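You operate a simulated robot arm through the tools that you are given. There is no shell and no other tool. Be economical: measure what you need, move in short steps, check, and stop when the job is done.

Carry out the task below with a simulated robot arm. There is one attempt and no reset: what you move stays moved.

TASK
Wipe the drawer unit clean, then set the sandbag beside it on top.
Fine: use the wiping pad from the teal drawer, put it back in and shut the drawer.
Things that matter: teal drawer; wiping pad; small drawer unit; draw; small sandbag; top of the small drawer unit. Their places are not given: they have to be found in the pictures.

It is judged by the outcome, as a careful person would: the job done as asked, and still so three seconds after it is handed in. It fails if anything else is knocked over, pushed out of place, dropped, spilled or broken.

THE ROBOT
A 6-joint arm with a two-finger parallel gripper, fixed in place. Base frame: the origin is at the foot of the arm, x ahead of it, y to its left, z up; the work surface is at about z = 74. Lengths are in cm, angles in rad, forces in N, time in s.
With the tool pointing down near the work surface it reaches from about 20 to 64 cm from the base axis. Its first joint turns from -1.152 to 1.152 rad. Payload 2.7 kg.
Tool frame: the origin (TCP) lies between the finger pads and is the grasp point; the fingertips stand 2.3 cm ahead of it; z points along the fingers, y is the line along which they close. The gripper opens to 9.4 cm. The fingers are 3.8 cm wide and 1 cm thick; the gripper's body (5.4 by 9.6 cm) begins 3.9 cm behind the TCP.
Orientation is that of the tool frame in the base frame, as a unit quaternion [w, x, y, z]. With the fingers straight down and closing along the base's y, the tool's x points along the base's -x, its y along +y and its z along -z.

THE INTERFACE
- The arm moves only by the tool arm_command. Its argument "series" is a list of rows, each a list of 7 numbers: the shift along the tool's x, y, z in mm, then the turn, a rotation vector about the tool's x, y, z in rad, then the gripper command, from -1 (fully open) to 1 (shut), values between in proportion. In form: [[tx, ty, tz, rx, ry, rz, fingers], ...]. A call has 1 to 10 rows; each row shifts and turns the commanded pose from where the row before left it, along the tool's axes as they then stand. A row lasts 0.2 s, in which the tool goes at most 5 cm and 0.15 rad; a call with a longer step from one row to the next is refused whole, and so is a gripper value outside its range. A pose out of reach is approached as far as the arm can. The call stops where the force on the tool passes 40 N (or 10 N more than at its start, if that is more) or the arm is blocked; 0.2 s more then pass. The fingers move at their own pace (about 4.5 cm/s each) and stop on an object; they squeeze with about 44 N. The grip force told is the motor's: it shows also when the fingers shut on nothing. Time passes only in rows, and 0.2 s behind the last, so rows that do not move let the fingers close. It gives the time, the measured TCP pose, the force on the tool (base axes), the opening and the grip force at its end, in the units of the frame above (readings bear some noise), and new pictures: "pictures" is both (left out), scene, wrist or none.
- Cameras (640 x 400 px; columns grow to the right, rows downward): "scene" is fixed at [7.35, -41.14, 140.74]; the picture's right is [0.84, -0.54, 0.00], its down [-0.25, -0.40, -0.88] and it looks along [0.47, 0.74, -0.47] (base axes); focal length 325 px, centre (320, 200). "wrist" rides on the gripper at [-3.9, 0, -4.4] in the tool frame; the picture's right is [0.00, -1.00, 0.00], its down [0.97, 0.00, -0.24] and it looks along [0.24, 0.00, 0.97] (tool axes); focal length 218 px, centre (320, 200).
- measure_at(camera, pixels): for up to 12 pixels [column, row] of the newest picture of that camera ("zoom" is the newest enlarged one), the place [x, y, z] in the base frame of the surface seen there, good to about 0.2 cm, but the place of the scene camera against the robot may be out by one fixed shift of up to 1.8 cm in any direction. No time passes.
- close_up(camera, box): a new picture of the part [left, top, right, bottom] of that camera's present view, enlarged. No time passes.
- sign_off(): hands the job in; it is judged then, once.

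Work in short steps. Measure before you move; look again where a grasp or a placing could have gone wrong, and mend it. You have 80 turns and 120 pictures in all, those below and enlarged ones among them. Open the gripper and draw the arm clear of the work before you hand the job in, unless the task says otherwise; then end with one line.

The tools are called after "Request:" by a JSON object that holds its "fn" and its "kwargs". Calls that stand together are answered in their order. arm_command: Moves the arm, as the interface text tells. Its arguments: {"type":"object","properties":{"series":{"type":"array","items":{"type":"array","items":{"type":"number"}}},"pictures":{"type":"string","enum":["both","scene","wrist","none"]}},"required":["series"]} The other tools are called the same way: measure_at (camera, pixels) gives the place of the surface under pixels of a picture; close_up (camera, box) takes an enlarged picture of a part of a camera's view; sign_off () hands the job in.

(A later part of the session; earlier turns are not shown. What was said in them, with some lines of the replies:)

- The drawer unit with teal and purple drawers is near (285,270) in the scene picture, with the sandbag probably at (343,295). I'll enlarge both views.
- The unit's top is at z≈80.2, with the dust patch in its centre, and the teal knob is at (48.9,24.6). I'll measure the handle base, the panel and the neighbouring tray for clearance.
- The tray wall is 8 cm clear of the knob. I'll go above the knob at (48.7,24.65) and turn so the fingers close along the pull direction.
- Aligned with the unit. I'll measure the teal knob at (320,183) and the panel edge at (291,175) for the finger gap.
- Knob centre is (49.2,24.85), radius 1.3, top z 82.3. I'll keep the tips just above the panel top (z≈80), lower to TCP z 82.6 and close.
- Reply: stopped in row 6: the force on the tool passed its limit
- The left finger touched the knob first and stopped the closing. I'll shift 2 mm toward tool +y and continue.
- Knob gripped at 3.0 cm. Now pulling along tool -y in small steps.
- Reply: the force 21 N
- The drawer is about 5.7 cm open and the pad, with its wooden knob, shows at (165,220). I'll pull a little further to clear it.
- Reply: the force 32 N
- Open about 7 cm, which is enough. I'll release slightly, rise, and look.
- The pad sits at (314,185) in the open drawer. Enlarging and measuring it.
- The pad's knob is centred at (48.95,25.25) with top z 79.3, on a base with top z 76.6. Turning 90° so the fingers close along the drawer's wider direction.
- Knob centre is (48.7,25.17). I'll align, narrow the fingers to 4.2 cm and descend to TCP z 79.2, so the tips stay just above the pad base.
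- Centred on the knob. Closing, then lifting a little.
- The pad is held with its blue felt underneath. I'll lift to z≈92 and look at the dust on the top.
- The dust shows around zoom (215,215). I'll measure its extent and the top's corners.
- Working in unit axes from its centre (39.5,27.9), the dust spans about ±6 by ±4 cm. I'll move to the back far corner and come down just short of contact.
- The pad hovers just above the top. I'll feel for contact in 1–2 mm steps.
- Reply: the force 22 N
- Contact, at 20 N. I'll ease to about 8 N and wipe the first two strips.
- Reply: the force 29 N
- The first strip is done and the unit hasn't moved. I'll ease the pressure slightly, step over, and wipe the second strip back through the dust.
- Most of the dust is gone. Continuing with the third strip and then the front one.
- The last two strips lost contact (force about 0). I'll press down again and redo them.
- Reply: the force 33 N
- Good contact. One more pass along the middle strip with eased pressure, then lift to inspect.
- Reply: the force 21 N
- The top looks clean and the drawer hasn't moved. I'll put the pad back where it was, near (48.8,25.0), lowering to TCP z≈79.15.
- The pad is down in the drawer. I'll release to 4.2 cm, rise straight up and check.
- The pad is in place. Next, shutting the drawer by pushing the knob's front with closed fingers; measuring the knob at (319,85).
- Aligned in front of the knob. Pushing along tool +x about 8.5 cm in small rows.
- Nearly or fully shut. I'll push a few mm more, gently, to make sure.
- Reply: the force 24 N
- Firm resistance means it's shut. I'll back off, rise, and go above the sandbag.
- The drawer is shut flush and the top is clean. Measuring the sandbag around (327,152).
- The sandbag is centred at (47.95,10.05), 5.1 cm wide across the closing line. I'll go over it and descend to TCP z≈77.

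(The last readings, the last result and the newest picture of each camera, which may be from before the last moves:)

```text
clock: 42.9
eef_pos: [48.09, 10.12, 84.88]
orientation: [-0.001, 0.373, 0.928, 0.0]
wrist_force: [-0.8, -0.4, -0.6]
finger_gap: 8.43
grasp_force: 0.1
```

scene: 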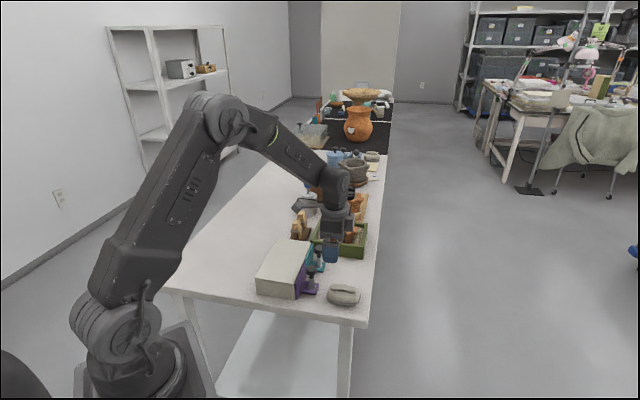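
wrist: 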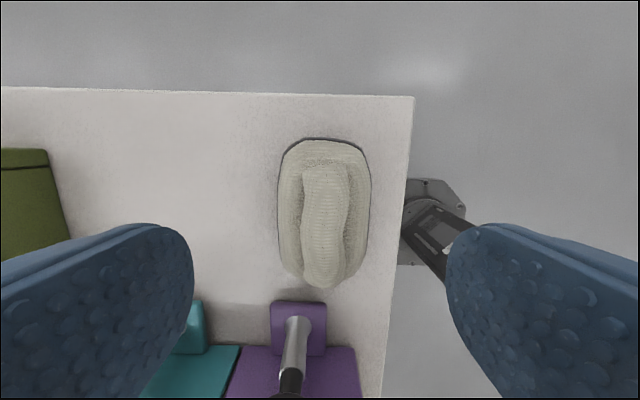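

Request:
{"fn": "arm_command", "kwargs": {"series": [[0, 0, 35, 0, 0, 0, -0.7], [0, 0, 30, 0, 0, 0, -0.6], [0, 0, 12, 0, 0, 0, -0.5], [0, 0, 0, 0, 0, 0, -0.4], [0, 0, 0, 0, 0, 0, -0.25]], "pictures": "wrist"}}

```text
clock: 44.1
eef_pos: [48.18, 10.17, 77.18]
orientation: [-0.001, 0.372, 0.928, 0.0]
wrist_force: [-0.4, 0.0, -1.0]
finger_gap: 5.88
grasp_force: 0.2
```

wrist: 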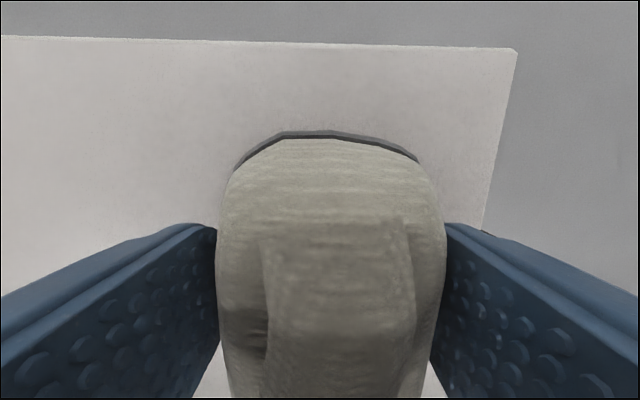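

Centred; squeezing and lifting a little.

Request:
{"fn": "arm_command", "kwargs": {"series": [[0, 0, 0, 0, 0, 0, 0], [0, 0, 0, 0, 0, 0, 0.4], [0, 0, 0, 0, 0, 0, 1], [0, 0, 0, 0, 0, 0, 1], [0, 0, -10, 0, 0, 0, 1], [0, 0, -20, 0, 0, 0, 1], [0, 0, 0, 0, 0, 0, 1]], "pictures": "wrist"}}

Request:
{"fn": "close_up", "kwargs": {"camera": "scene", "box": [230, 200, 390, 310]}}

```text
clock: 45.7
eef_pos: [48.1, 10.07, 80.23]
orientation: [-0.002, 0.372, 0.928, 0.0]
wrist_force: [-0.6, 0.2, -3.0]
finger_gap: 5.46
grasp_force: 44.0
```

wrist: 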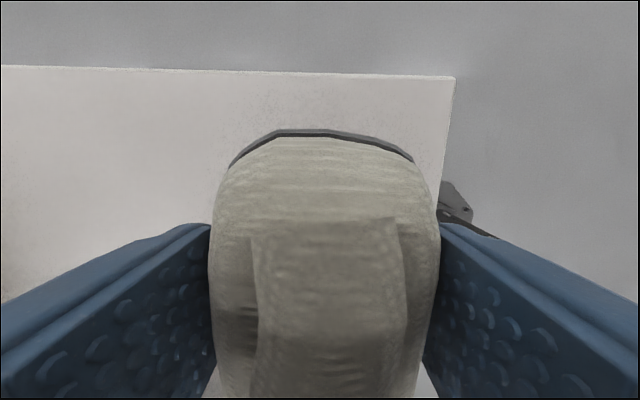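

```text
3.64 times, centred on (310, 255) of scene
```

zoom: 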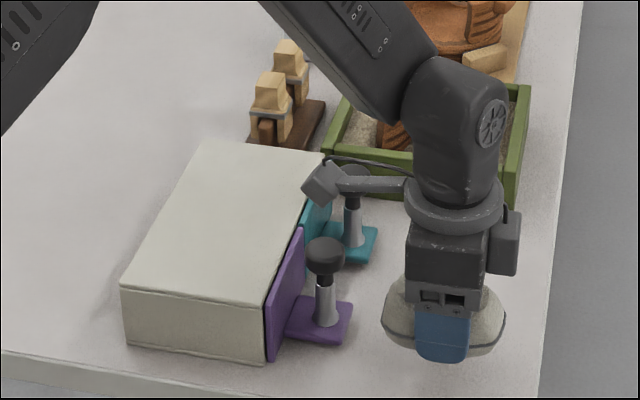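

The sandbag is held. I'll lift clear of the knobs and carry it over the unit's centre (39.5,27.9).

Request:
{"fn": "arm_command", "kwargs": {"series": [[0, 0, -40, 0, 0, 0, 1], [0, 0, -40, 0, 0, 0, 1], [0, 0, -30, 0, 0, 0, 1], [31, 12, 0, 0, 0, 0, 1], [31, 12, 0, 0, 0, 0, 1], [31, 12, 0, 0, 0, 0, 1], [31, 12, 0, 0, 0, 0, 1], [31, 12, 0, 0, 0, 0, 1], [30, 10, 0, 0, 0, 0, 1], [0, 0, 0, 0, 0, 0, 1]], "pictures": "both"}}

```text
clock: 47.9
eef_pos: [39.44, 28.1, 91.1]
orientation: [-0.001, 0.372, 0.928, 0.0]
wrist_force: [-0.4, 0.5, -2.8]
finger_gap: 5.48
grasp_force: 43.5
```

scene: 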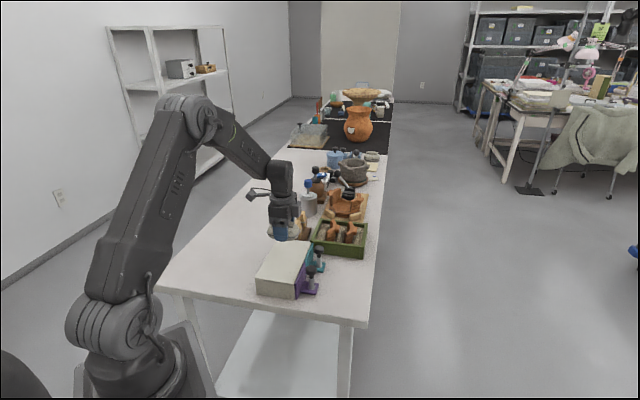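
wrist: 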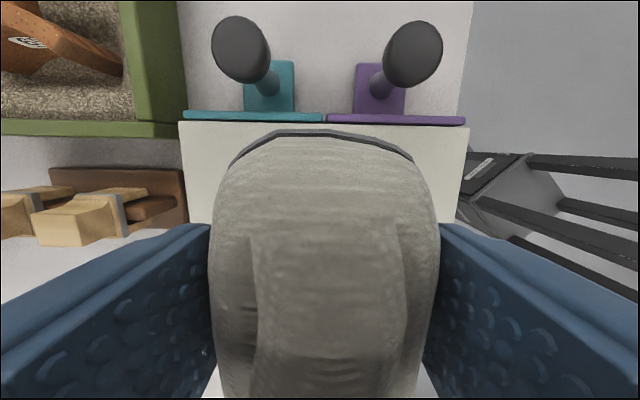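

Centred over the unit. Lowering to just touch, at TCP z≈83.4.

Request:
{"fn": "arm_command", "kwargs": {"series": [[0, 0, 30, 0, 0, 0, 1], [0, 0, 30, 0, 0, 0, 1], [0, 0, 10, 0, 0, 0, 1], [0, 0, 5, 0, 0, 0, 1], [0, 0, 2, 0, 0, 0, 1]], "pictures": "wrist"}}

```text
clock: 49.1
eef_pos: [39.54, 27.81, 83.53]
orientation: [-0.001, 0.372, 0.928, 0.001]
wrist_force: [-5.2, -5.7, 11.7]
finger_gap: 5.46
grasp_force: 43.3
```

wrist: 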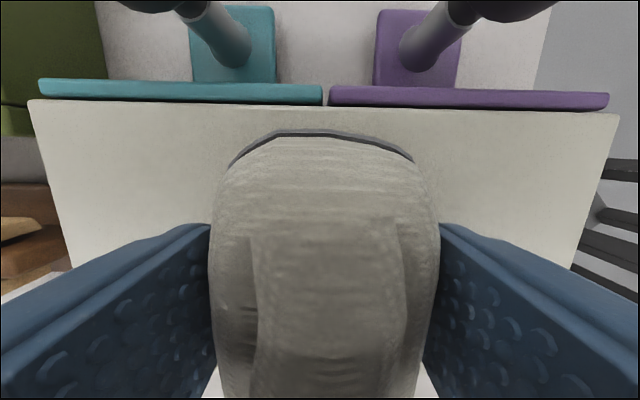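

The bag has touched down (force +12 N). Releasing, then rising and drawing clear.

Request:
{"fn": "arm_command", "kwargs": {"series": [[0, 0, 0, 0, 0, 0, -0.2], [0, 0, 0, 0, 0, 0, -0.4], [0, 0, 0, 0, 0, 0, -0.6], [0, 0, -20, 0, 0, 0, -0.6], [0, 0, -40, 0, 0, 0, -0.6], [0, 0, -45, 0, 0, 0, -0.8], [0, 0, -45, 0, 0, 0, -1], [0, 0, -45, 0, 0, 0, -1], [-30, 0, 0, 0, 0, 0, -1], [0, 0, 0, 0, 0, 0, -1]], "pictures": "both"}}

Request:
{"fn": "close_up", "kwargs": {"camera": "scene", "box": [230, 200, 390, 310]}}

```text
clock: 51.3
eef_pos: [41.85, 25.95, 103.19]
orientation: [-0.001, 0.372, 0.928, 0.0]
wrist_force: [0.4, 0.0, -0.5]
finger_gap: 9.39
grasp_force: 0.0
```

scene: 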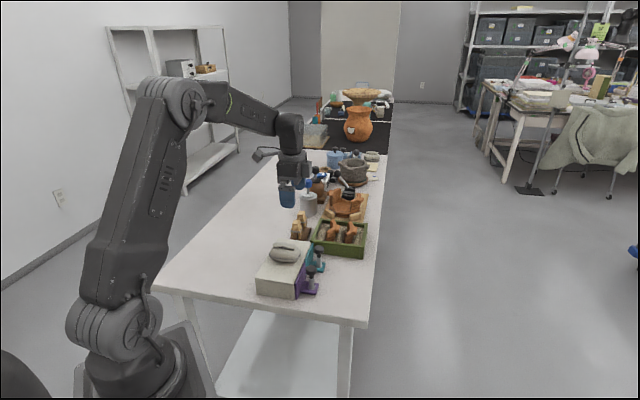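
wrist: 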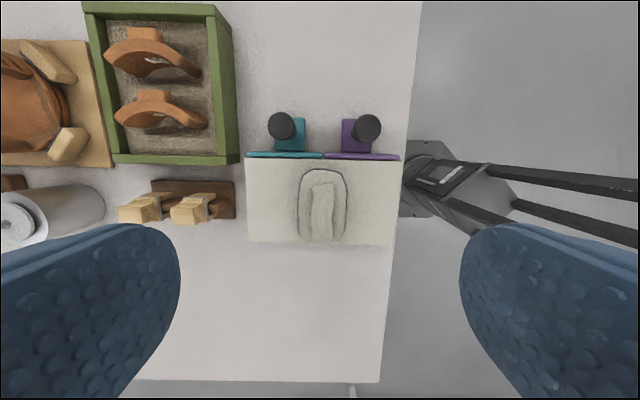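

```text
3.64 times, centred on (310, 255) of scene
```

zoom: 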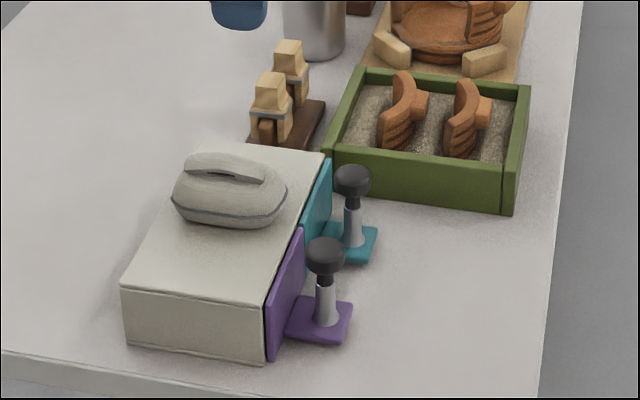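

The sandbag rests flat on the clean top, the drawer is shut with the pad inside, and nothing else has moved. Handing in.

Request:
{"fn": "sign_off", "kwargs": {}}

```text
The job is handed in.
```

I wiped the top of the drawer unit clean, put the pad back in the teal drawer and shut it, and set the sandbag on top of the unit. Nothing else was moved.
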